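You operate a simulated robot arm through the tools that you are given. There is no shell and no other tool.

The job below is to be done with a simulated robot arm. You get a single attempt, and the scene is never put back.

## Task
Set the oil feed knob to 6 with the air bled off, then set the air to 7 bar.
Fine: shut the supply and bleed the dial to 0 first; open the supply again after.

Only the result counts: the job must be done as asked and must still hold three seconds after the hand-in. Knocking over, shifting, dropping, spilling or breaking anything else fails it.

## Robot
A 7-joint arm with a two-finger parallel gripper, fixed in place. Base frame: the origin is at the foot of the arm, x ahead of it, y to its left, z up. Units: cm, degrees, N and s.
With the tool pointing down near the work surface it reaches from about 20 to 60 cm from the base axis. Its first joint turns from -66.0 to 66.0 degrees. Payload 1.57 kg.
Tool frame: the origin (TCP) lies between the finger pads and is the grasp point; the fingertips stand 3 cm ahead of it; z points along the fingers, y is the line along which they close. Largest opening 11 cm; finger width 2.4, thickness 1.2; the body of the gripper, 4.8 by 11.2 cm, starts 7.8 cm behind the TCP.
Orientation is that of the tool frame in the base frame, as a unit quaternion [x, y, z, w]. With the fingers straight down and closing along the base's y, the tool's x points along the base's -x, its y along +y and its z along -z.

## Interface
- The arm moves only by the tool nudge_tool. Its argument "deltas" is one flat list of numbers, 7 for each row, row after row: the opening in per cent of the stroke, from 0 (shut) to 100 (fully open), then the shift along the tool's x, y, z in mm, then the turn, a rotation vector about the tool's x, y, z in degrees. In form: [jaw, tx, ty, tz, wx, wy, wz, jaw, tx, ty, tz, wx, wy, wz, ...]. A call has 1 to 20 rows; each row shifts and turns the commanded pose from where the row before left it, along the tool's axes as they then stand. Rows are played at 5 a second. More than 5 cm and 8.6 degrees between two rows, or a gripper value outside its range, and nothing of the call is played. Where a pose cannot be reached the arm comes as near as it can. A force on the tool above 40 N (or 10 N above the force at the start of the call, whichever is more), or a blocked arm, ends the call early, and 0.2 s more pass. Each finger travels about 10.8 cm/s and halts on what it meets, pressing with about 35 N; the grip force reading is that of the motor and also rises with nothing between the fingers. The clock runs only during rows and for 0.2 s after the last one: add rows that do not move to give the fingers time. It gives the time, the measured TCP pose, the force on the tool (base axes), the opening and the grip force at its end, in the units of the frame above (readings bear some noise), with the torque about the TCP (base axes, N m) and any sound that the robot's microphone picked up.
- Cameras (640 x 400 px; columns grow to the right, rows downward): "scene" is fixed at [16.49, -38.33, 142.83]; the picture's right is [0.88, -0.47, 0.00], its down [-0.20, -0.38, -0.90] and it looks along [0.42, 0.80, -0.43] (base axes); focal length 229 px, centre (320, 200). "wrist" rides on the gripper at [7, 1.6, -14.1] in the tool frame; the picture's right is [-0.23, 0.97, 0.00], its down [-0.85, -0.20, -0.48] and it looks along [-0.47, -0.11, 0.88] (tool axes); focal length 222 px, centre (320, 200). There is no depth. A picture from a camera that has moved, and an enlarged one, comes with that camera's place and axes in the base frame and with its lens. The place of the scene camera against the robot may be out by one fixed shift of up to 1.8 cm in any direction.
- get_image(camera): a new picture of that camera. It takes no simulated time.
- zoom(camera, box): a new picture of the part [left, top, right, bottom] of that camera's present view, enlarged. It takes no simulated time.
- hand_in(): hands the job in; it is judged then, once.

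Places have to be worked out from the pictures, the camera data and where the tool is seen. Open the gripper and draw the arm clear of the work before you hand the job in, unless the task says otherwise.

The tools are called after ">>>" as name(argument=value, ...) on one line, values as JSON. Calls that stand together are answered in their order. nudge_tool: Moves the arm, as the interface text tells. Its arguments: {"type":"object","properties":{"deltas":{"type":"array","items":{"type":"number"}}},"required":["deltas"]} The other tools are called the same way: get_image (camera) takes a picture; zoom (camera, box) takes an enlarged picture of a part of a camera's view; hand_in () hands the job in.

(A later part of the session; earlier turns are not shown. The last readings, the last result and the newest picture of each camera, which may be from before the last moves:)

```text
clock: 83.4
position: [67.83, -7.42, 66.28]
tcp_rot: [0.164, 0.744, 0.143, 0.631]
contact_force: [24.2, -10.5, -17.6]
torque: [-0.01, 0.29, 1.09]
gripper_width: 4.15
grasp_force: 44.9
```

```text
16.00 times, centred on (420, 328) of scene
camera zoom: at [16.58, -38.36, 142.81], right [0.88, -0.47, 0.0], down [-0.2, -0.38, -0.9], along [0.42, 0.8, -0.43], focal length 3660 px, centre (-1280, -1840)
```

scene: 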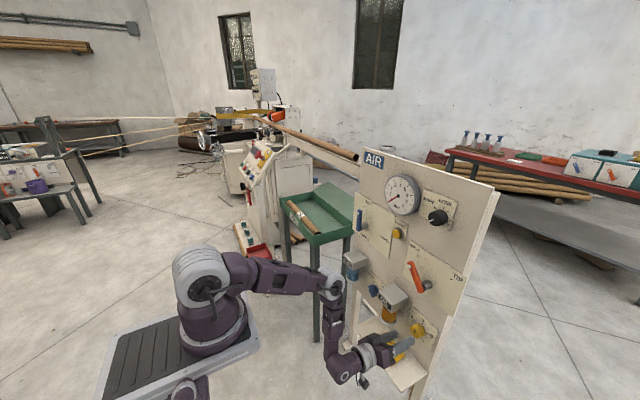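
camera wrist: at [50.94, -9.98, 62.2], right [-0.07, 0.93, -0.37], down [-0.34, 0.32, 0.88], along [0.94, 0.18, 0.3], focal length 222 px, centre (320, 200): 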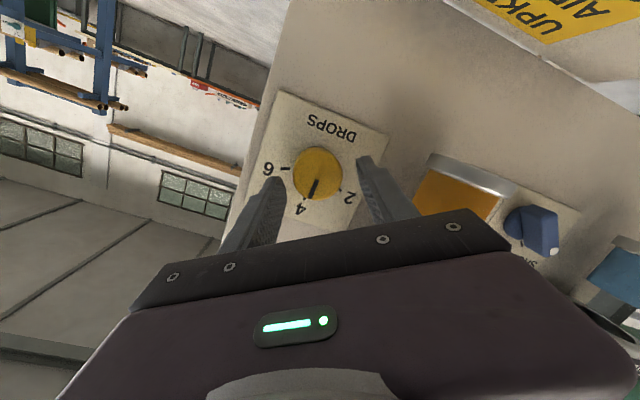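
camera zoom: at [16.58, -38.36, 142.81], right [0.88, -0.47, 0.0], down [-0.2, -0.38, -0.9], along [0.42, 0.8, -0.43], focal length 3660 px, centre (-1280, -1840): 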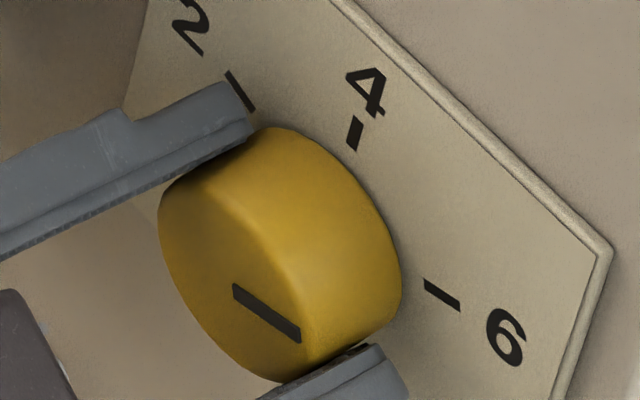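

The mark is now parallel to the 6 tick (about 70°) with no residual twist torque. I release the knob and verify.

>>> nudge_tool(deltas=[30, 0, 0, 0, 0, 0, 0, 40, 0, 0, 0, 0, 0, 0, 55, 0, 0, 0, 0, 0, 0, 55, 0, 0, 0, 0, 0, 0])

>>> zoom(camera="wrist", box=[240, 130, 400, 230])

>>> zoom(camera="scene", box=[400, 315, 440, 340])

```text
clock: 84.4
position: [67.75, -7.48, 66.39]
tcp_rot: [0.164, 0.744, 0.143, 0.632]
contact_force: [-1.0, 0.7, 0.9]
torque: [0.01, -0.02, 0.01]
gripper_width: 6.04
grasp_force: 0.1
```

```text
4.00 times, centred on (320, 180) of wrist
camera zoom: at [52.92, -3.06, 63.09], right [0.09, 0.79, 0.61], down [-0.36, -0.55, 0.76], along [0.93, -0.29, 0.23], focal length 888 px, centre (320, 280)
```

zoom: 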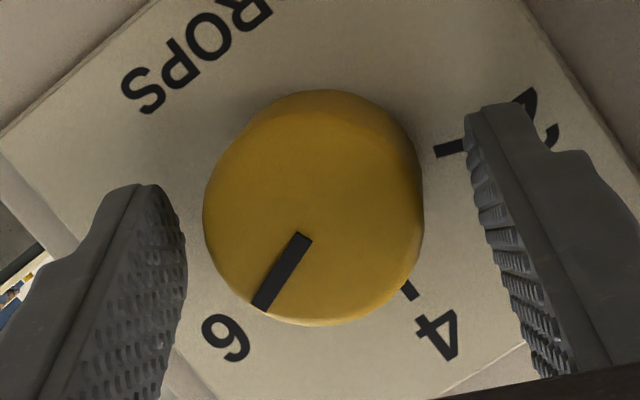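

```text
16.00 times, centred on (420, 328) of scene
camera zoom: at [16.49, -38.33, 142.83], right [0.88, -0.47, 0.0], down [-0.2, -0.38, -0.9], along [0.42, 0.8, -0.43], focal length 3660 px, centre (-1280, -1840)
```

zoom: 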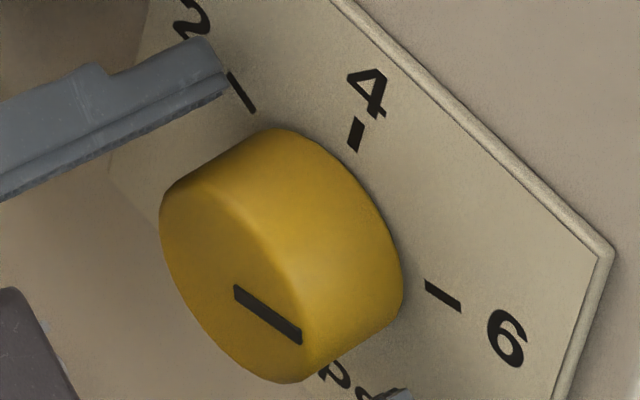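

Released without disturbance. I withdraw 8 cm along the tool axis and check the mark from the front.

>>> nudge_tool(deltas=[55, 0, 0, -8, 0, 0, 0, 55, 0, 0, -12, 0, 0, 0, 55, 0, 0, -15, 0, 0, 0, 55, 0, 0, -15, 0, 0, 0, 55, 0, 0, -15, 0, 0, 0, 55, 0, 0, -15, 0, 0, 0, 55, 0, 0, 0, 0, 0, 0])

>>> zoom(camera="wrist", box=[240, 90, 400, 190])

>>> zoom(camera="scene", box=[395, 305, 443, 335])

```text
clock: 86.0
position: [59.7, -7.61, 67.58]
tcp_rot: [0.162, 0.744, 0.144, 0.632]
contact_force: [0.5, 0.1, -0.4]
torque: [-0.03, 0.02, -0.03]
gripper_width: 6.06
grasp_force: 0.2
```

```text
4.00 times, centred on (320, 140) of wrist
camera zoom: at [44.86, -3.2, 64.3], right [0.09, 0.79, 0.61], down [-0.36, -0.55, 0.76], along [0.93, -0.29, 0.23], focal length 888 px, centre (320, 440)
```

zoom: 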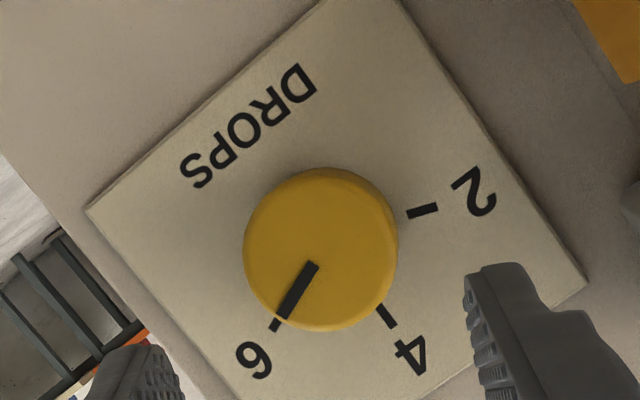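

```text
13.33 times, centred on (419, 320) of scene
camera zoom: at [16.49, -38.33, 142.83], right [0.88, -0.47, 0.0], down [-0.2, -0.38, -0.9], along [0.42, 0.8, -0.43], focal length 3050 px, centre (-1000, -1400)
```

zoom: 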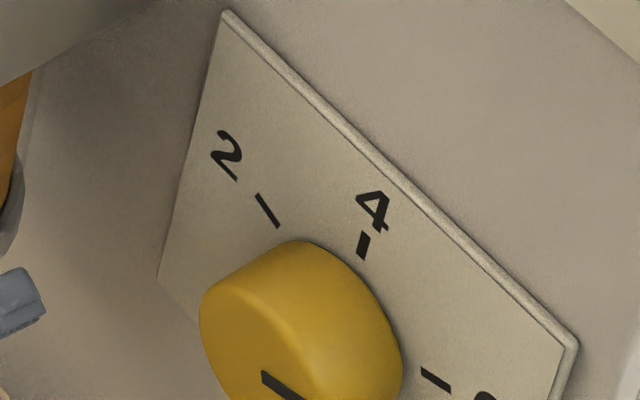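

I enlarge further to judge the mark against the 6 tick.

>>> zoom(camera="wrist", box=[295, 128, 359, 178])

>>> zoom(camera="scene", box=[404, 318, 436, 340])

```text
8.00 times, centred on (327, 153) of wrist
camera zoom: at [44.86, -3.2, 64.3], right [0.09, 0.79, 0.61], down [-0.36, -0.55, 0.76], along [0.93, -0.29, 0.23], focal length 1777 px, centre (264, 576)
```

zoom: 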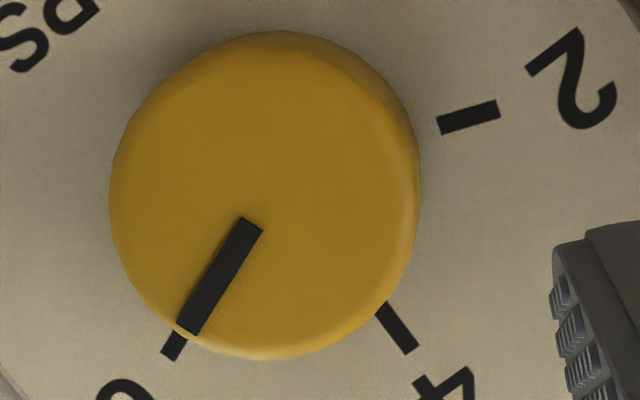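

```text
16.00 times, centred on (420, 329) of scene
camera zoom: at [16.49, -38.33, 142.83], right [0.88, -0.47, 0.0], down [-0.2, -0.38, -0.9], along [0.42, 0.8, -0.43], focal length 3660 px, centre (-1280, -1864)
```

zoom: 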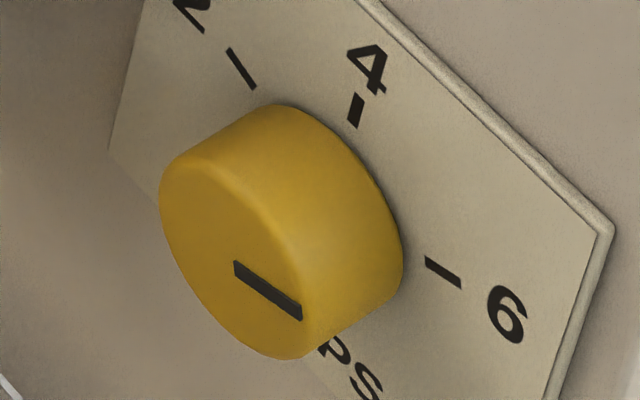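

The mark points at 6 within about a degree. Now the supply: I rise and draw back, level the tool again and start rolling it back to its earlier attitude, closing the fingers on the way.

>>> nudge_tool(deltas=[55, -11.65, 8.17, -6.04, 0, 0, 0, 55, -11.65, 8.17, -6.04, 0, 0, 0, 55, -11.65, 8.17, -6.04, 0, 0, 0, 55, -11.65, 8.17, -6.04, 0, 0, 0, 55, -11.65, 8.17, -6.04, 0, 0, 0, 55, -11.65, 8.17, -6.04, 0, 0, 0, 55, -11.65, 8.17, -6.04, 0, 0, 0, 55, -11.65, 8.17, -6.04, 0, 0, 0, 30, 0, 0, 0, -2.58, -3.69, 0, 0, 0, 0, 0, -2.58, -3.69, 0, 0, 0, 0, 0, 0, 0, -8.33, 0, 0, 0, 0, 0, 0, -8.33, 0, 0, 0, 0, 0, 0, -8.33, 0, 0, 0, 0, 0, 0, -8.33, 0, 0, 0, 0, 0, 0, -8.33, 0, 0, 0, 0, 0, 0, 0])

>>> get_image(camera="scene")

```text
clock: 89.4
position: [56.91, -5.73, 79.52]
tcp_rot: [-0.115, 0.7, -0.088, 0.699]
contact_force: [-0.2, 0.5, 0.2]
torque: [0.04, -0.01, -0.01]
gripper_width: 0.0
grasp_force: 21.8
```

```text
taken
```

scene: 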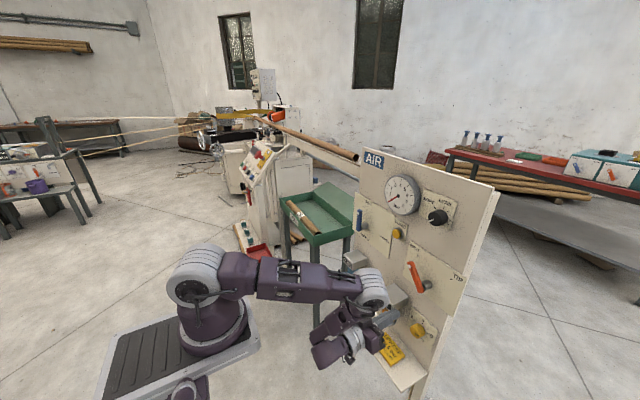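

The roll is now about 73° (the actual knob turn took 60° of tool roll). I roll the remaining −73.5° back in place.

>>> nudge_tool(deltas=[0, 0, 0, 0, 0, 0, -8.17, 0, 0, 0, 0, 0, 0, -8.17, 0, 0, 0, 0, 0, 0, -8.17, 0, 0, 0, 0, 0, 0, -8.17, 0, 0, 0, 0, 0, 0, -8.17, 0, 0, 0, 0, 0, 0, -8.17, 0, 0, 0, 0, 0, 0, -8.17, 0, 0, 0, 0, 0, 0, -8.17, 0, 0, 0, 0, 0, 0, -8.17, 0, 0, 0, 0, 0, 2.2, 0, 0, 0, 0, 0, 0, 0, 0])

>>> get_image(camera="wrist")

```text
clock: 91.8
position: [56.93, -5.67, 79.4]
tcp_rot: [-0.5, 0.503, -0.5, 0.497]
contact_force: [0.8, -0.8, -0.2]
torque: [0.04, -0.02, 0.0]
gripper_width: 0.01
grasp_force: 21.0
```

```text
taken
camera wrist: at [42.79, -12.41, 77.95], right [0.0, 0.23, -0.97], down [-0.47, 0.86, 0.2], along [0.88, 0.46, 0.1], focal length 222 px, centre (320, 200)
```

wrist: 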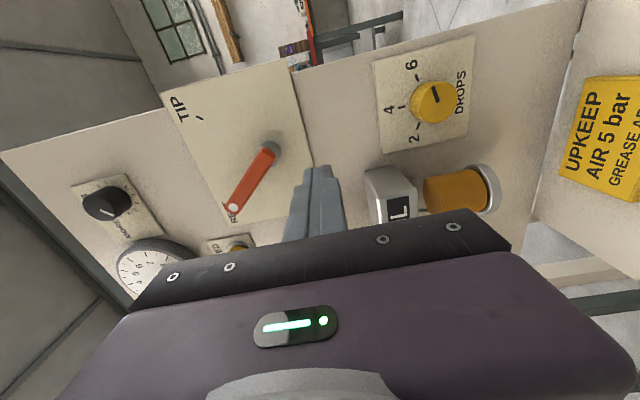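

Attitude restored. I move the closed fingers up and left to the left side of the upright supply lever (y≈29, z≈95.4), staying at x≈57.

>>> nudge_tool(deltas=[0, -19.3, -9, 0, 0, 0, 0, 0, -19.3, -9, 0, 0, 0, 0, 0, -19.3, -9, 0, 0, 0, 0, 0, -19.3, -9, 0, 0, 0, 0, 0, -19.3, -9, 0, 0, 0, 0, 0, -19.3, -9, 0, 0, 0, 0, 0, -19.3, -9, 0, 0, 0, 0, 0, -19.3, -9, 0, 0, 0, 0, 0, -19.3, -9, 0, 0, 0, 0, 0, -19.3, -9, 0, 0, 0, 0, 0, -19.3, -9, 0, 0, 0, 0, 0, -19.3, -9, 0, 0, 0, 0, 0, -19.3, -9, 0, 0, 0, 0, 0, -19.3, -9, 0, 0, 0, 0, 0, -19.3, -9, 0, 0, 0, 0, 0, -19.3, -9, 0, 0, 0, 0, 0, -19.3, -9, 0, 0, 0, 0, 0, -19.3, -9, 0, 0, 0, 0, 0, 0, 0, 0, 0, 0, 0])

>>> get_image(camera="wrist")

>>> get_image(camera="scene")

```text
clock: 95.8
position: [58.68, 28.9, 95.22]
tcp_rot: [-0.5, 0.503, -0.499, 0.498]
contact_force: [0.2, 0.8, -0.8]
torque: [0.02, 0.0, 0.0]
gripper_width: 0.0
grasp_force: 21.0
out of reach, approached as far as the arm can: row 12, 13, 14, 16
```

```text
taken
camera wrist: at [44.58, 22.1, 93.71], right [0.0, 0.23, -0.97], down [-0.47, 0.86, 0.2], along [0.88, 0.46, 0.1], focal length 222 px, centre (320, 200)
```

wrist: 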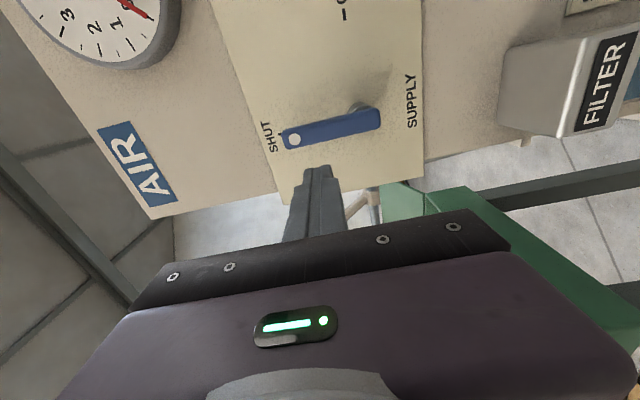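

```text
taken
```

scene: 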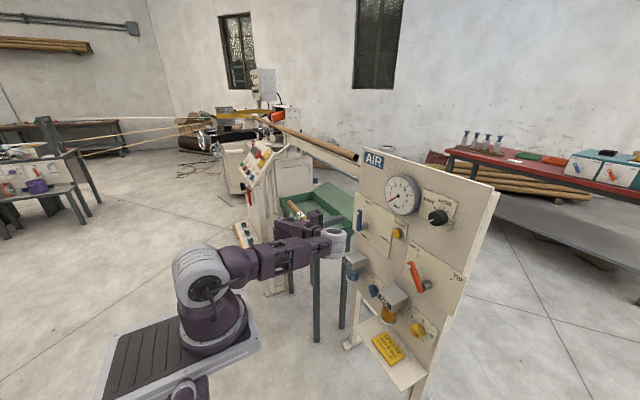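

The lever stands at y≈26.3 and the prod at y≈28.9 would only just clear it. I shift 6 mm further left and move forward part way, then check.

>>> nudge_tool(deltas=[0, -6, 0, 5, 0, 0, 0, 0, 0, 0, 10, 0, 0, 0, 0, 0, 0, 10, 0, 0, 0, 0, 0, 0, 10, 0, 0, 0, 0, 0, 0, 0, 0, 0, 0])

>>> get_image(camera="wrist")

>>> zoom(camera="scene", box=[260, 180, 420, 280])

```text
clock: 97.0
position: [62.12, 29.65, 95.21]
tcp_rot: [-0.499, 0.503, -0.5, 0.498]
contact_force: [0.0, -0.2, 0.0]
torque: [0.01, 0.04, -0.04]
gripper_width: 0.0
grasp_force: 21.3
```

```text
taken
camera wrist: at [48.03, 22.79, 93.68], right [0.0, 0.23, -0.97], down [-0.47, 0.86, 0.2], along [0.88, 0.46, 0.11], focal length 222 px, centre (320, 200)
```

wrist: 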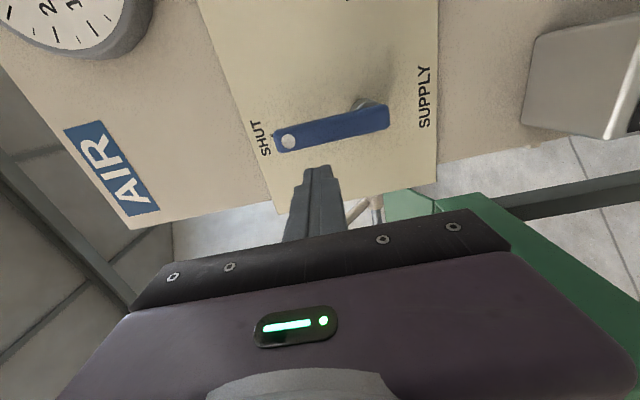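

```text
4.00 times, centred on (340, 230) of scene
camera zoom: at [16.49, -38.33, 142.83], right [0.88, -0.47, 0.0], down [-0.2, -0.38, -0.9], along [0.42, 0.8, -0.43], focal length 915 px, centre (240, 80)
```

zoom: 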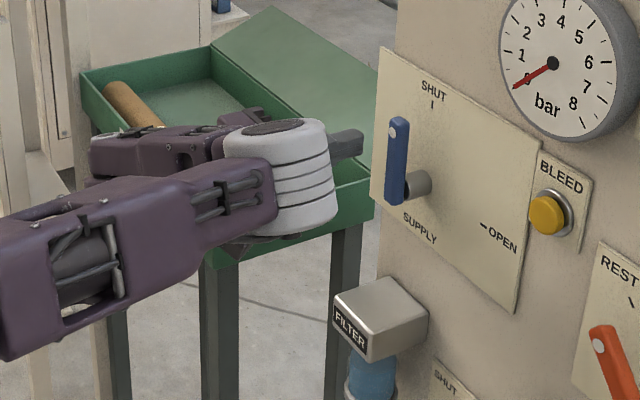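

Clearance to the handle is now about 8 mm. I insert to x≈65.8 beside the lever.

>>> nudge_tool(deltas=[0, 0, 0, 9, 0, 0, 0, 0, 0, 0, 9, 0, 0, 0, 0, 0, 0, 9, 0, 0, 0, 0, 0, 0, 9, 0, 0, 0, 0, 0, 0, 0, 0, 0, 0])

>>> get_image(camera="wrist")

>>> zoom(camera="scene", box=[310, 190, 430, 265])

```text
clock: 98.2
position: [65.68, 29.56, 95.03]
tcp_rot: [-0.499, 0.503, -0.5, 0.498]
contact_force: [0.2, -0.3, 0.3]
torque: [0.0, 0.01, 0.01]
gripper_width: 0.0
grasp_force: 21.6
```

```text
taken
camera wrist: at [51.55, 22.73, 93.62], right [0.0, 0.23, -0.97], down [-0.47, 0.86, 0.2], along [0.88, 0.46, 0.11], focal length 222 px, centre (320, 200)
```

wrist: 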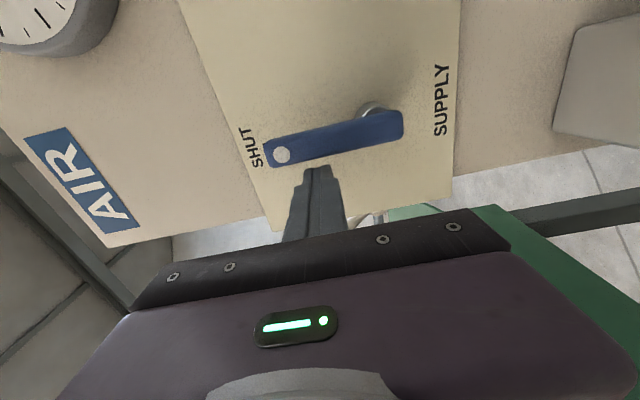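

```text
5.33 times, centred on (370, 228) of scene
camera zoom: at [16.49, -38.33, 142.83], right [0.88, -0.47, 0.0], down [-0.2, -0.38, -0.9], along [0.42, 0.8, -0.43], focal length 1220 px, centre (53, 53)
```

zoom: 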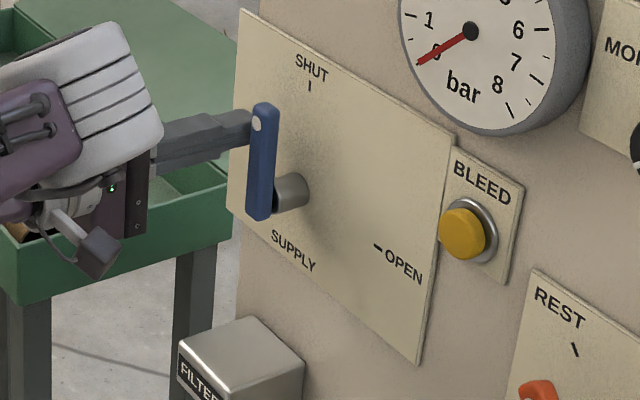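

The prod sits left of the lever. I push it over to the right along the arc, first to about 45°.

>>> nudge_tool(deltas=[0, 5.8, 0, 0, 0, 0, 0, 0, 5.8, 0, 0, 0, 0, 0, 0, 5.3, -2.65, 0, 0, 0, 0, 0, 5.3, -2.65, 0, 0, 0, 0, 0, 6.4, -1.25, 0, 0, 0, 0, 0, 6.4, -1.25, 0, 0, 0, 0, 0, 7.05, 0.7, 0, 0, 0, 0, 0, 7.05, 0.7, 0, 0, 0, 0, 0, 0, 0, 0, 0, 0, 0])

>>> zoom(camera="scene", box=[310, 190, 430, 265])

```text
clock: 100.2
position: [65.63, 24.56, 95.76]
tcp_rot: [-0.5, 0.503, -0.499, 0.498]
contact_force: [0.2, -0.3, 0.3]
torque: [0.03, 0.02, 0.01]
gripper_width: 0.0
grasp_force: 21.2
```

```text
5.33 times, centred on (370, 228) of scene
camera zoom: at [16.49, -38.33, 142.83], right [0.88, -0.47, 0.0], down [-0.2, -0.38, -0.9], along [0.42, 0.8, -0.43], focal length 1220 px, centre (53, 53)
```

zoom: 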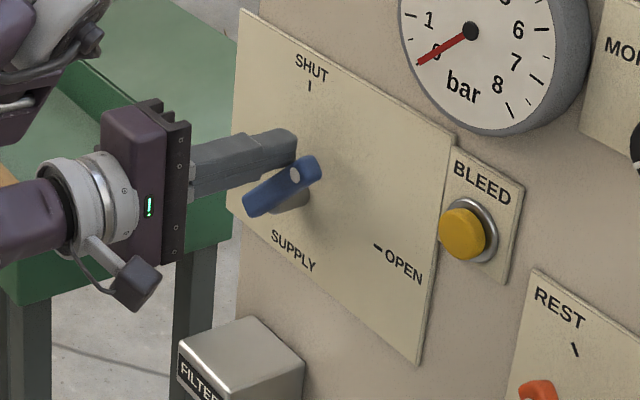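

The lever is about half way over. I continue the arc down to OPEN (level).

>>> nudge_tool(deltas=[0, 6.95, 2.9, 0, 0, 0, 0, 0, 6.95, 2.9, 0, 0, 0, 0, 0, 6.05, 5.2, 0, 0, 0, 0, 0, 6.05, 5.2, 0, 0, 0, 0, 0, 4.25, 7.1, 0, 0, 0, 0, 0, 4.25, 7.1, 0, 0, 0, 0, 0, 0, 0, 0, 0, 0, 0])

>>> zoom(camera="scene", box=[310, 190, 430, 265])

>>> get_image(camera="wrist")

```text
clock: 101.8
position: [65.75, 21.25, 92.79]
tcp_rot: [-0.499, 0.502, -0.5, 0.498]
contact_force: [0.5, -0.6, -0.6]
torque: [0.02, 0.0, -0.01]
gripper_width: 0.0
grasp_force: 21.4
```

```text
5.33 times, centred on (370, 228) of scene
camera zoom: at [16.49, -38.33, 142.83], right [0.88, -0.47, 0.0], down [-0.2, -0.38, -0.9], along [0.42, 0.8, -0.43], focal length 1220 px, centre (53, 53)
```

zoom: 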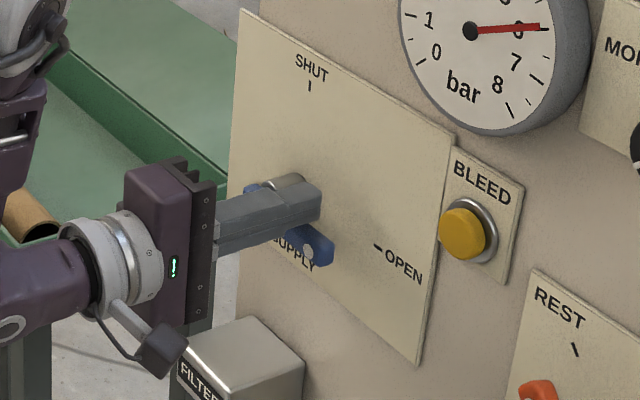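

```text
taken
camera wrist: at [51.63, 14.49, 91.28], right [0.0, 0.23, -0.97], down [-0.47, 0.86, 0.2], along [0.88, 0.46, 0.1], focal length 222 px, centre (320, 200)
```

wrist: 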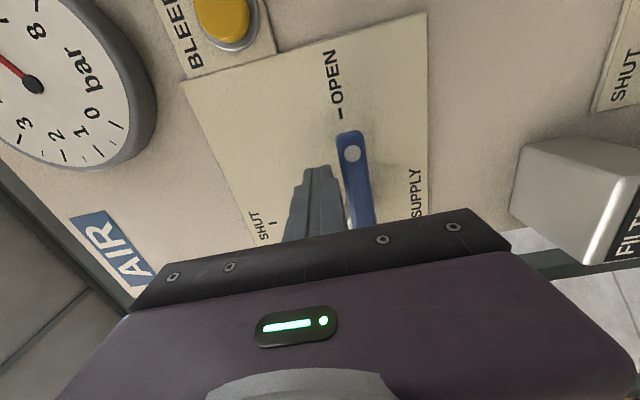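

The gauge is back at 6 bar and the lever's dot is again at (19.3, 90.0), its original OPEN place. I lift off and withdraw to look.

>>> nudge_tool(deltas=[0, 0, -5, 0, 0, 0, 0, 0, 0, -4, -8, 0, 0, 0, 0, 0, 0, -15, 0, 0, 0, 0, 0, 0, -20, 0, 0, 0, 0, 0, 0, -20, 0, 0, 0, 0, 0, 0, -20, 0, 0, 0, 0, 0, 0, 0, 0, 0, 0])

>>> zoom(camera="scene", box=[340, 160, 500, 260])

>>> get_image(camera="wrist")

```text
clock: 103.4
position: [57.53, 21.03, 93.73]
tcp_rot: [-0.499, 0.503, -0.5, 0.498]
contact_force: [0.3, 0.1, 0.0]
torque: [0.02, 0.02, 0.02]
gripper_width: 0.0
grasp_force: 21.6
```

```text
4.00 times, centred on (420, 210) of scene
camera zoom: at [16.49, -38.33, 142.83], right [0.88, -0.47, 0.0], down [-0.2, -0.38, -0.9], along [0.42, 0.8, -0.43], focal length 915 px, centre (-80, 160)
```

zoom: 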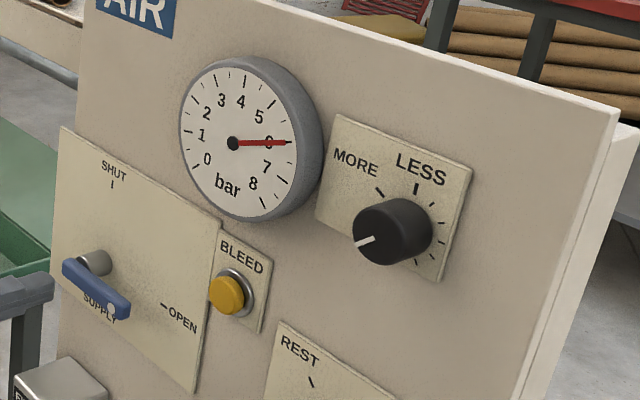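

```text
taken
camera wrist: at [43.41, 14.25, 92.19], right [0.0, 0.23, -0.97], down [-0.47, 0.86, 0.2], along [0.88, 0.46, 0.1], focal length 222 px, centre (320, 200)
```

wrist: 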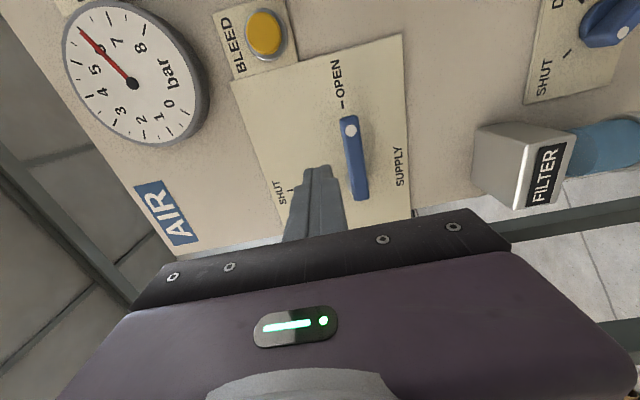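

Supply is open and the dial reads 6. The regulator knob's front centre works out at (69.4, −4.2, 109.9). I move in front of it at x≈57 and open the fingers to 6 cm.

>>> nudge_tool(deltas=[0, 15.75, -10.1, 0, 0, 0, 0, 0, 15.75, -10.1, 0, 0, 0, 0, 0, 15.75, -10.1, 0, 0, 0, 0, 0, 15.75, -10.1, 0, 0, 0, 0, 0, 15.75, -10.1, 0, 0, 0, 0, 0, 15.75, -10.1, 0, 0, 0, 0, 0, 15.75, -10.1, 0, 0, 0, 0, 0, 15.75, -10.1, 0, 0, 0, 0, 0, 15.75, -10.1, 0, 0, 0, 0, 0, 15.75, -10.1, 0, 0, 0, 0, 0, 15.75, -10.1, 0, 0, 0, 0, 0, 15.75, -10.1, 0, 0, 0, 0, 20, 15.75, -10.1, 0, 0, 0, 0, 40, 15.75, -10.1, 0, 0, 0, 0, 55, 15.75, -10.1, 0, 0, 0, 0, 55, 15.75, -10.1, 0, 0, 0, 0, 55, 0, 0, 0, 0, 0, 0])

>>> get_image(camera="wrist")

>>> get_image(camera="scene")

```text
clock: 107.0
position: [57.66, -4.15, 109.75]
tcp_rot: [-0.499, 0.503, -0.5, 0.498]
contact_force: [0.6, 0.5, -0.3]
torque: [-0.01, 0.0, 0.0]
gripper_width: 6.08
grasp_force: 0.0
```

```text
taken
camera wrist: at [43.45, -10.94, 108.23], right [0.0, 0.23, -0.97], down [-0.47, 0.86, 0.2], along [0.88, 0.46, 0.1], focal length 222 px, centre (320, 200)
```

wrist: 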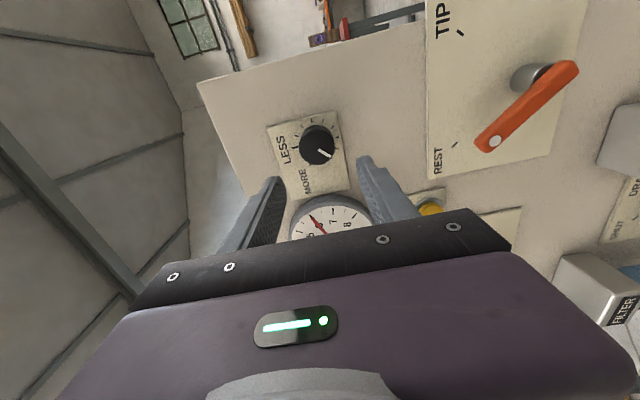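

```text
taken
```

scene: 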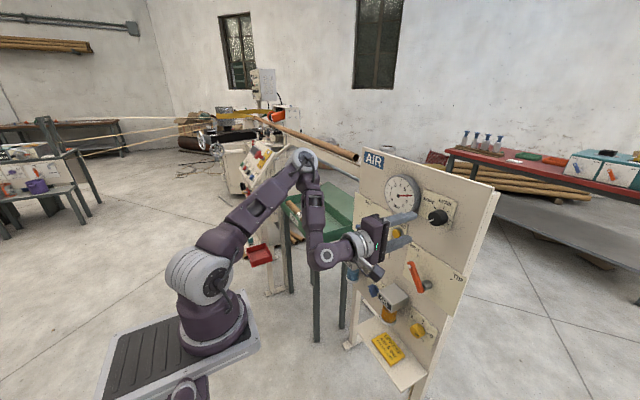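

Knob and gauge are both in view. I zoom in to check alignment and the knob's marks.

>>> zoom(camera="wrist", box=[256, 100, 384, 180])

>>> zoom(camera="scene", box=[375, 170, 471, 230])

```text
5.00 times, centred on (320, 140) of wrist
camera zoom: at [43.45, -10.94, 108.23], right [0.0, 0.23, -0.97], down [-0.47, 0.86, 0.2], along [0.88, 0.46, 0.1], focal length 1111 px, centre (320, 500)
```

zoom: 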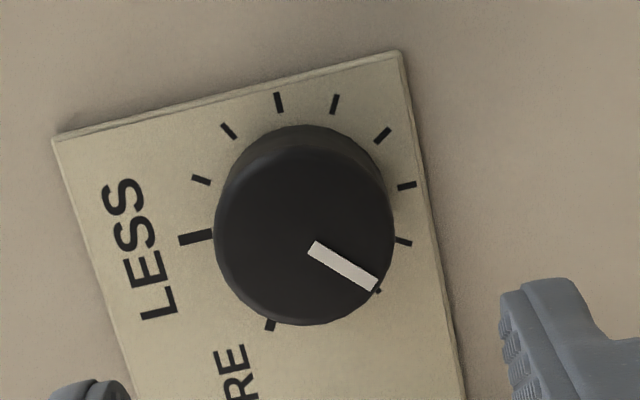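

```text
6.67 times, centred on (423, 200) of scene
camera zoom: at [16.49, -38.34, 142.83], right [0.88, -0.47, 0.0], down [-0.2, -0.38, -0.9], along [0.42, 0.8, -0.43], focal length 1525 px, centre (-367, 200)
```

zoom: 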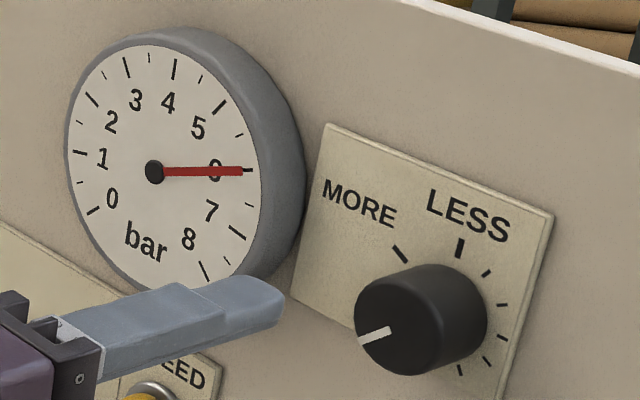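

Gauge and knob are clear to see. The knob is about 4 mm higher than the tool axis; I correct and advance 8 cm, then recheck.

>>> nudge_tool(deltas=[55, 0, -2, 12, 0, 0, 0, 55, 0, -2, 12, 0, 0, 0, 55, 0, 0, 14, 0, 0, 0, 55, 0, 0, 14, 0, 0, 0, 55, 0, 0, 14, 0, 0, 0, 55, 0, 0, 14, 0, 0, 0, 55, 0, 0, 0, 0, 0, 0])

>>> zoom(camera="wrist", box=[240, 110, 400, 210])

>>> zoom(camera="scene", box=[365, 165, 477, 235])

```text
clock: 108.6
position: [65.39, -3.95, 109.98]
tcp_rot: [-0.499, 0.503, -0.5, 0.498]
contact_force: [0.1, -0.4, -0.8]
torque: [0.02, 0.02, -0.05]
gripper_width: 6.04
grasp_force: 0.1
```

```text
4.00 times, centred on (320, 160) of wrist
camera zoom: at [51.25, -10.79, 108.52], right [0.0, 0.23, -0.97], down [-0.47, 0.86, 0.2], along [0.88, 0.46, 0.1], focal length 888 px, centre (320, 360)
```

zoom: 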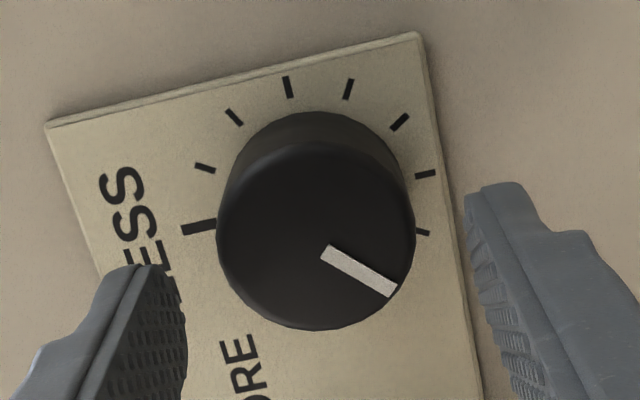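

```text
5.71 times, centred on (421, 200) of scene
camera zoom: at [16.49, -38.33, 142.83], right [0.88, -0.47, 0.0], down [-0.2, -0.38, -0.9], along [0.42, 0.8, -0.43], focal length 1307 px, centre (-257, 200)
```

zoom: 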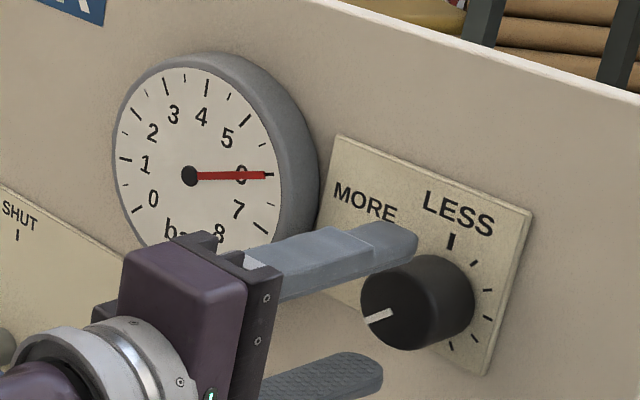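

Nearly centred (2 mm off). I correct and advance 27 mm slowly so the pads sit over the knob.

>>> nudge_tool(deltas=[55, 1.2, -0.8, 6, 0, 0, 0, 55, 1.2, -0.7, 6, 0, 0, 0, 55, 0, 0, 5, 0, 0, 0, 55, 0, 0, 5, 0, 0, 0, 55, 0, 0, 5, 0, 0, 0, 55, 0, 0, 0, 0, 0, 0])

>>> zoom(camera="wrist", box=[240, 130, 400, 230])

>>> zoom(camera="scene", box=[365, 165, 477, 235])

```text
clock: 110.0
position: [68.06, -4.34, 110.4]
tcp_rot: [-0.499, 0.503, -0.5, 0.498]
contact_force: [1.0, 0.2, -0.1]
torque: [0.01, 0.03, 0.01]
gripper_width: 6.05
grasp_force: 0.1
```

```text
4.00 times, centred on (320, 180) of wrist
camera zoom: at [53.9, -11.13, 108.72], right [0.0, 0.23, -0.97], down [-0.47, 0.86, 0.2], along [0.88, 0.46, 0.1], focal length 888 px, centre (320, 280)
```

zoom: 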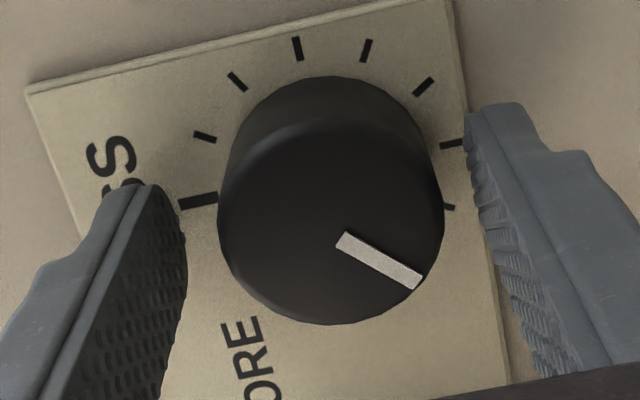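

```text
5.71 times, centred on (421, 200) of scene
camera zoom: at [16.49, -38.33, 142.83], right [0.88, -0.47, 0.0], down [-0.2, -0.38, -0.9], along [0.42, 0.8, -0.43], focal length 1307 px, centre (-257, 200)
```

zoom: 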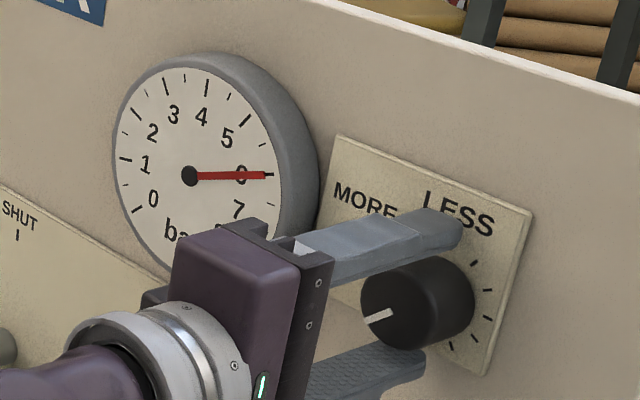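

The fingers straddle the knob and the gauge remains readable. I ease 1 mm down and close on the knob.

>>> nudge_tool(deltas=[45, 0, 1.2, 0, 0, 0, 0, 40, 0, 0, 0, 0, 0, 0, 32, 0, 0, 0, 0, 0, 0, 20, 0, 0, 0, 0, 0, 0, 20, 0, 0, 0, 0, 0, 0])

>>> zoom(camera="wrist", box=[240, 130, 400, 230])

>>> zoom(camera="scene", box=[365, 165, 477, 235])

```text
clock: 111.2
position: [68.15, -4.32, 110.08]
tcp_rot: [-0.5, 0.504, -0.5, 0.497]
contact_force: [-0.4, -0.8, -9.5]
torque: [0.03, -1.19, -0.04]
gripper_width: 4.03
grasp_force: 44.8
```

```text
4.00 times, centred on (320, 180) of wrist
camera zoom: at [53.92, -11.16, 108.5], right [-0.01, 0.23, -0.97], down [-0.47, 0.86, 0.2], along [0.88, 0.46, 0.1], focal length 888 px, centre (320, 280)
```

zoom: 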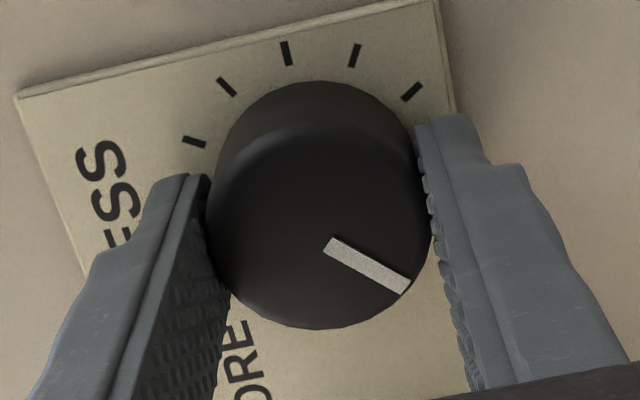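

```text
5.71 times, centred on (421, 200) of scene
camera zoom: at [16.51, -38.34, 142.82], right [0.88, -0.47, 0.0], down [-0.2, -0.38, -0.9], along [0.42, 0.8, -0.43], focal length 1307 px, centre (-257, 200)
```

zoom: 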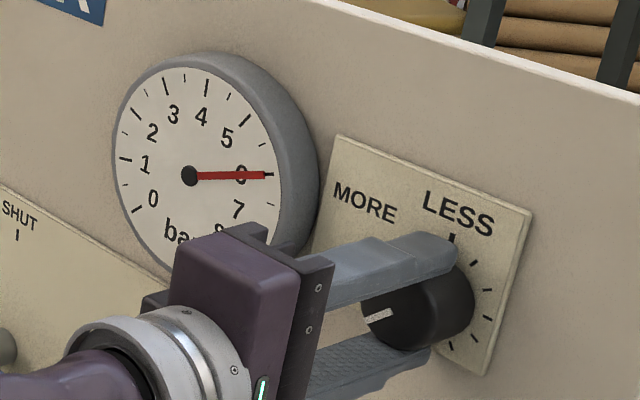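

Gripped at 4.0 cm, dial still 6. I turn 10° clockwise and look at the dial's response.

>>> nudge_tool(deltas=[20, 0, 0, 0, 0, 0, 5, 20, 0, 0, 0, 0, 0, 5, 20, 0, 0, 0, 0, 0, 0, 20, 0, 0, 0, 0, 0, 0])

>>> zoom(camera="scene", box=[365, 165, 477, 235])

>>> get_image(camera="wrist")

```text
clock: 112.2
position: [68.14, -4.3, 110.08]
tcp_rot: [-0.456, 0.545, -0.454, 0.538]
contact_force: [-5.2, 1.6, -8.0]
torque: [-0.02, -0.82, -0.35]
gripper_width: 4.05
grasp_force: 44.7
```

```text
5.71 times, centred on (421, 200) of scene
camera zoom: at [16.49, -38.33, 142.83], right [0.88, -0.47, 0.0], down [-0.2, -0.38, -0.9], along [0.42, 0.8, -0.43], focal length 1307 px, centre (-257, 200)
```

zoom: 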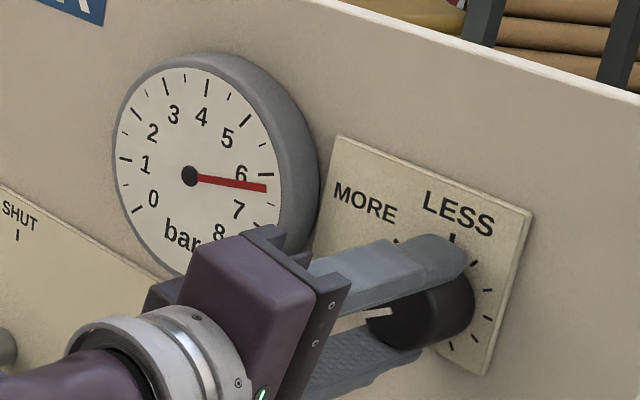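

```text
taken
camera wrist: at [53.92, -10.77, 107.33], right [0.0, 0.39, -0.92], down [-0.47, 0.81, 0.35], along [0.88, 0.44, 0.18], focal length 222 px, centre (320, 200)
```

wrist: 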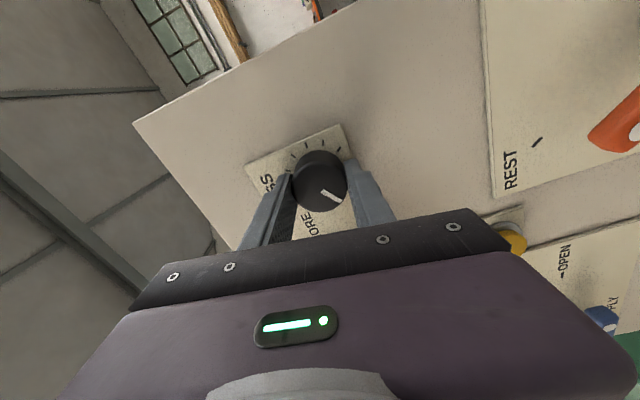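

Clockwise raises it: about 6.25 bar after 10°, so 1 bar is about 40°. I turn 25° more and read again.

>>> nudge_tool(deltas=[20, 0, 0, 0, 0, 0, 5, 20, 0, 0, 0, 0, 0, 5, 20, 0, 0, 0, 0, 0, 5, 20, 0, 0, 0, 0, 0, 5, 20, 0, 0, 0, 0, 0, 5, 20, 0, 0, 0, 0, 0, 0, 20, 0, 0, 0, 0, 0, 0])

>>> zoom(camera="scene", box=[375, 170, 431, 205])

>>> zoom(camera="wrist", box=[240, 130, 400, 230])

```text
clock: 113.8
position: [68.13, -4.26, 110.09]
tcp_rot: [-0.326, 0.63, -0.327, 0.625]
contact_force: [6.5, 1.4, -7.5]
torque: [0.03, -0.01, 0.1]
gripper_width: 4.04
grasp_force: 45.2
```

```text
11.43 times, centred on (403, 188) of scene
camera zoom: at [16.53, -38.33, 142.82], right [0.88, -0.47, 0.0], down [-0.2, -0.38, -0.9], along [0.42, 0.8, -0.43], focal length 2614 px, centre (-629, 343)
```

zoom: 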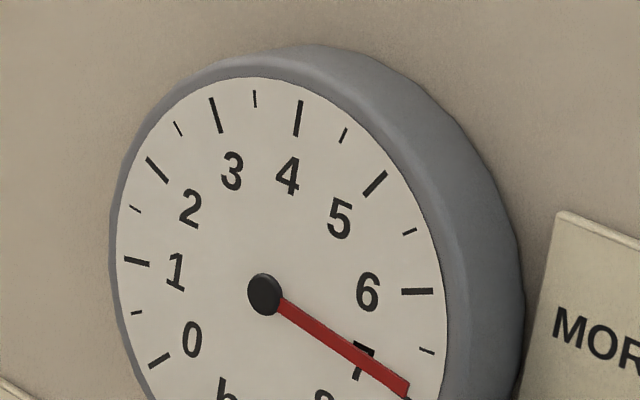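

```text
4.00 times, centred on (320, 180) of wrist
camera zoom: at [53.93, -8.98, 104.86], right [0.0, 0.75, -0.67], down [-0.47, 0.59, 0.66], along [0.88, 0.31, 0.35], focal length 888 px, centre (320, 280)
```

zoom: 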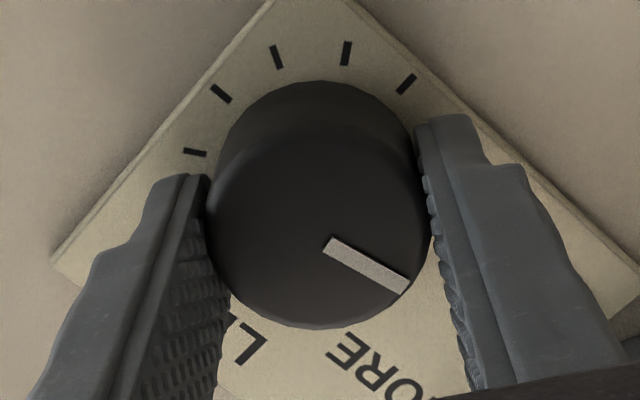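

The needle is already near 7. I take a closer view of that part of the dial.

>>> zoom(camera="scene", box=[384, 178, 424, 213])

>>> zoom(camera="scene", box=[400, 190, 416, 210])

```text
11.43 times, centred on (404, 196) of scene
camera zoom: at [16.53, -38.33, 142.82], right [0.88, -0.47, 0.0], down [-0.2, -0.38, -0.9], along [0.42, 0.8, -0.43], focal length 2614 px, centre (-640, 251)
```

zoom: 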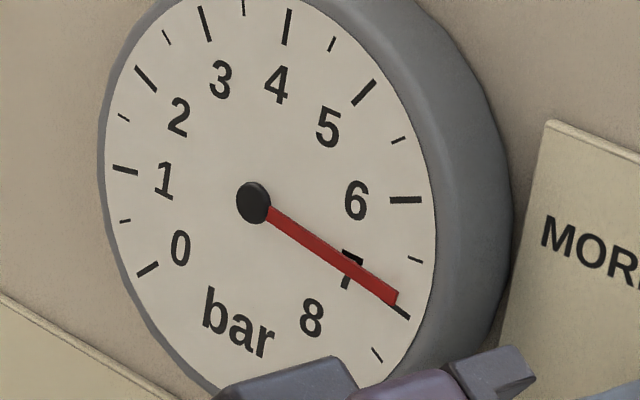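

```text
16.00 times, centred on (408, 200) of scene
camera zoom: at [16.53, -38.33, 142.82], right [0.88, -0.47, 0.0], down [-0.2, -0.38, -0.9], along [0.42, 0.8, -0.43], focal length 3660 px, centre (-1088, 200)
```

zoom: 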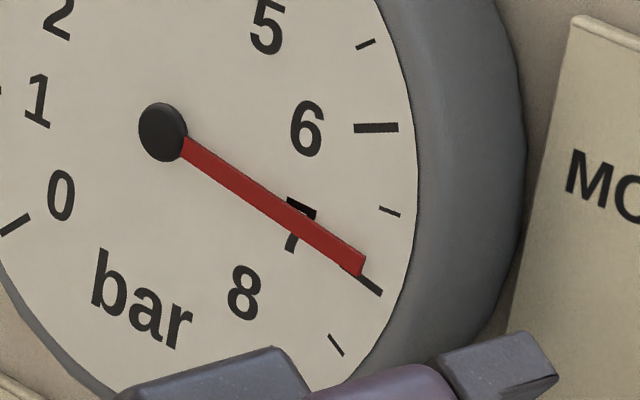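

By the scale (40° per bar; tool has turned 35°) it should read about 6.9, and the needle's parallax agrees. I turn 5° more.

>>> nudge_tool(deltas=[20, 0, 0, 0, 0, 0, 2.5, 20, 0, 0, 0, 0, 0, 2.5, 20, 0, 0, 0, 0, 0, 0, 20, 0, 0, 0, 0, 0, 0])

>>> zoom(camera="scene", box=[384, 178, 424, 213])

>>> zoom(camera="scene", box=[400, 190, 416, 210])

```text
clock: 114.8
position: [68.11, -4.45, 110.15]
tcp_rot: [-0.298, 0.645, -0.298, 0.638]
contact_force: [-24.3, 4.7, -12.3]
torque: [0.02, -0.67, 0.35]
gripper_width: 4.02
grasp_force: 45.1
```

```text
11.43 times, centred on (404, 196) of scene
camera zoom: at [16.44, -38.32, 142.84], right [0.88, -0.47, 0.0], down [-0.2, -0.38, -0.9], along [0.42, 0.8, -0.43], focal length 2614 px, centre (-640, 251)
```

zoom: 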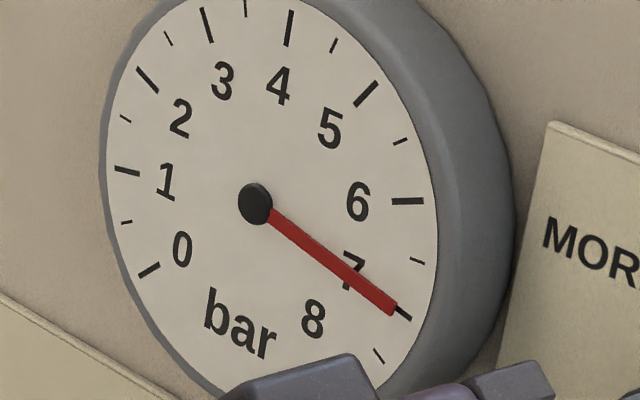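

```text
16.00 times, centred on (408, 200) of scene
camera zoom: at [16.44, -38.32, 142.84], right [0.88, -0.47, 0.0], down [-0.2, -0.38, -0.9], along [0.42, 0.8, -0.43], focal length 3660 px, centre (-1088, 200)
```

zoom: 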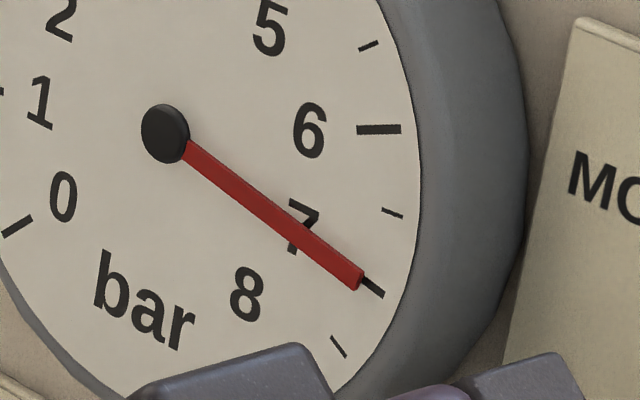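

The needle now lies on the 7 tick and the tool has turned 40.1°. I release the knob gently and check again.

>>> nudge_tool(deltas=[28, 0, 0, 0, 0, 0, 0, 36, 0, 0, 0, 0, 0, 0, 45, 0, 0, 0, 0, 0, 0, 55, 0, 0, 0, 0, 0, 0, 55, 0, 0, 0, 0, 0, 0])

>>> zoom(camera="scene", box=[400, 190, 416, 210])

>>> zoom(camera="wrist", box=[240, 130, 400, 230])

```text
clock: 116.0
position: [68.23, -4.41, 110.16]
tcp_rot: [-0.297, 0.644, -0.298, 0.639]
contact_force: [-0.7, 0.1, 0.4]
torque: [0.0, 0.0, 0.01]
gripper_width: 6.06
grasp_force: 0.0
```

```text
16.00 times, centred on (408, 200) of scene
camera zoom: at [16.49, -38.33, 142.83], right [0.88, -0.47, 0.0], down [-0.2, -0.38, -0.9], along [0.42, 0.8, -0.43], focal length 3660 px, centre (-1088, 200)
```

zoom: 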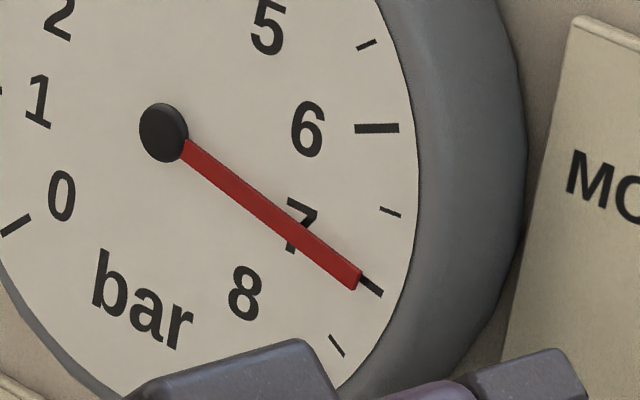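

```text
4.00 times, centred on (320, 180) of wrist
camera zoom: at [54.01, -8.53, 104.55], right [0.0, 0.8, -0.6], down [-0.47, 0.53, 0.71], along [0.88, 0.28, 0.38], focal length 888 px, centre (320, 280)
```

zoom: 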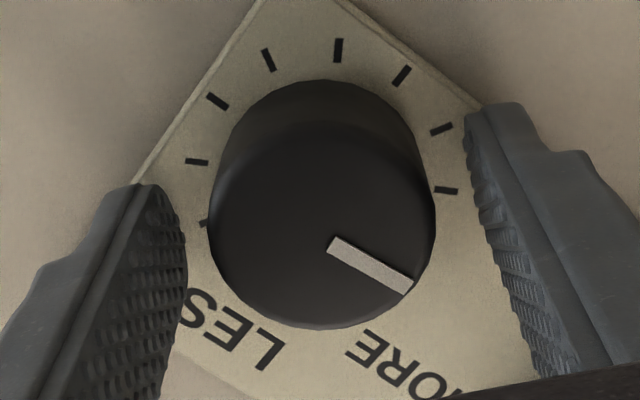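

The dial holds at 7. I withdraw straight back and view the dial more squarely with the wrist camera.

>>> nudge_tool(deltas=[55, 0, 0, -8, 0, 0, 0, 55, 0, 0, -12, 0, 0, 0, 55, 0, 0, -15, 0, 0, 0, 55, 0, 0, -20, 0, 0, 0, 55, 0, 0, -20, 0, 0, 0, 55, 0, 0, -20, 0, 0, 0, 55, 0, 0, 0, 0, 0, 0])

>>> get_image(camera="wrist")

>>> zoom(camera="scene", box=[384, 173, 424, 213])

```text
clock: 117.6
position: [58.55, -4.28, 110.11]
tcp_rot: [-0.297, 0.643, -0.3, 0.638]
contact_force: [0.3, 0.7, 0.5]
torque: [0.01, -0.03, -0.01]
gripper_width: 6.07
grasp_force: 0.1
```

```text
taken
camera wrist: at [44.52, -8.33, 104.51], right [0.0, 0.8, -0.6], down [-0.47, 0.53, 0.71], along [0.88, 0.28, 0.38], focal length 222 px, centre (320, 200)
```

wrist: 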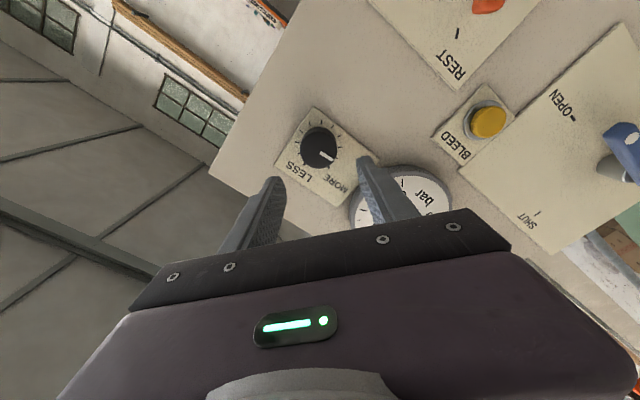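

```text
10.00 times, centred on (404, 193) of scene
camera zoom: at [16.49, -38.33, 142.83], right [0.88, -0.47, 0.0], down [-0.2, -0.38, -0.9], along [0.42, 0.8, -0.43], focal length 2288 px, centre (-520, 270)
```

zoom: 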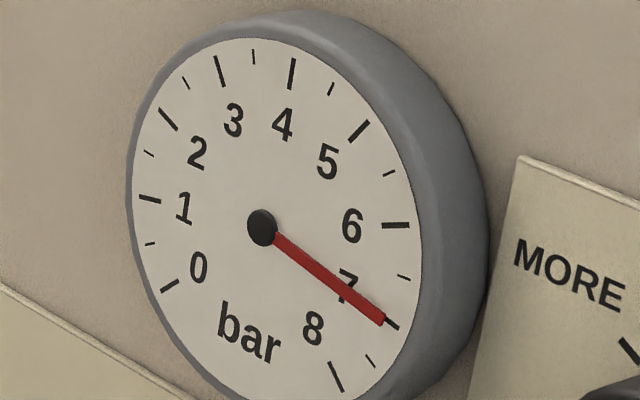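

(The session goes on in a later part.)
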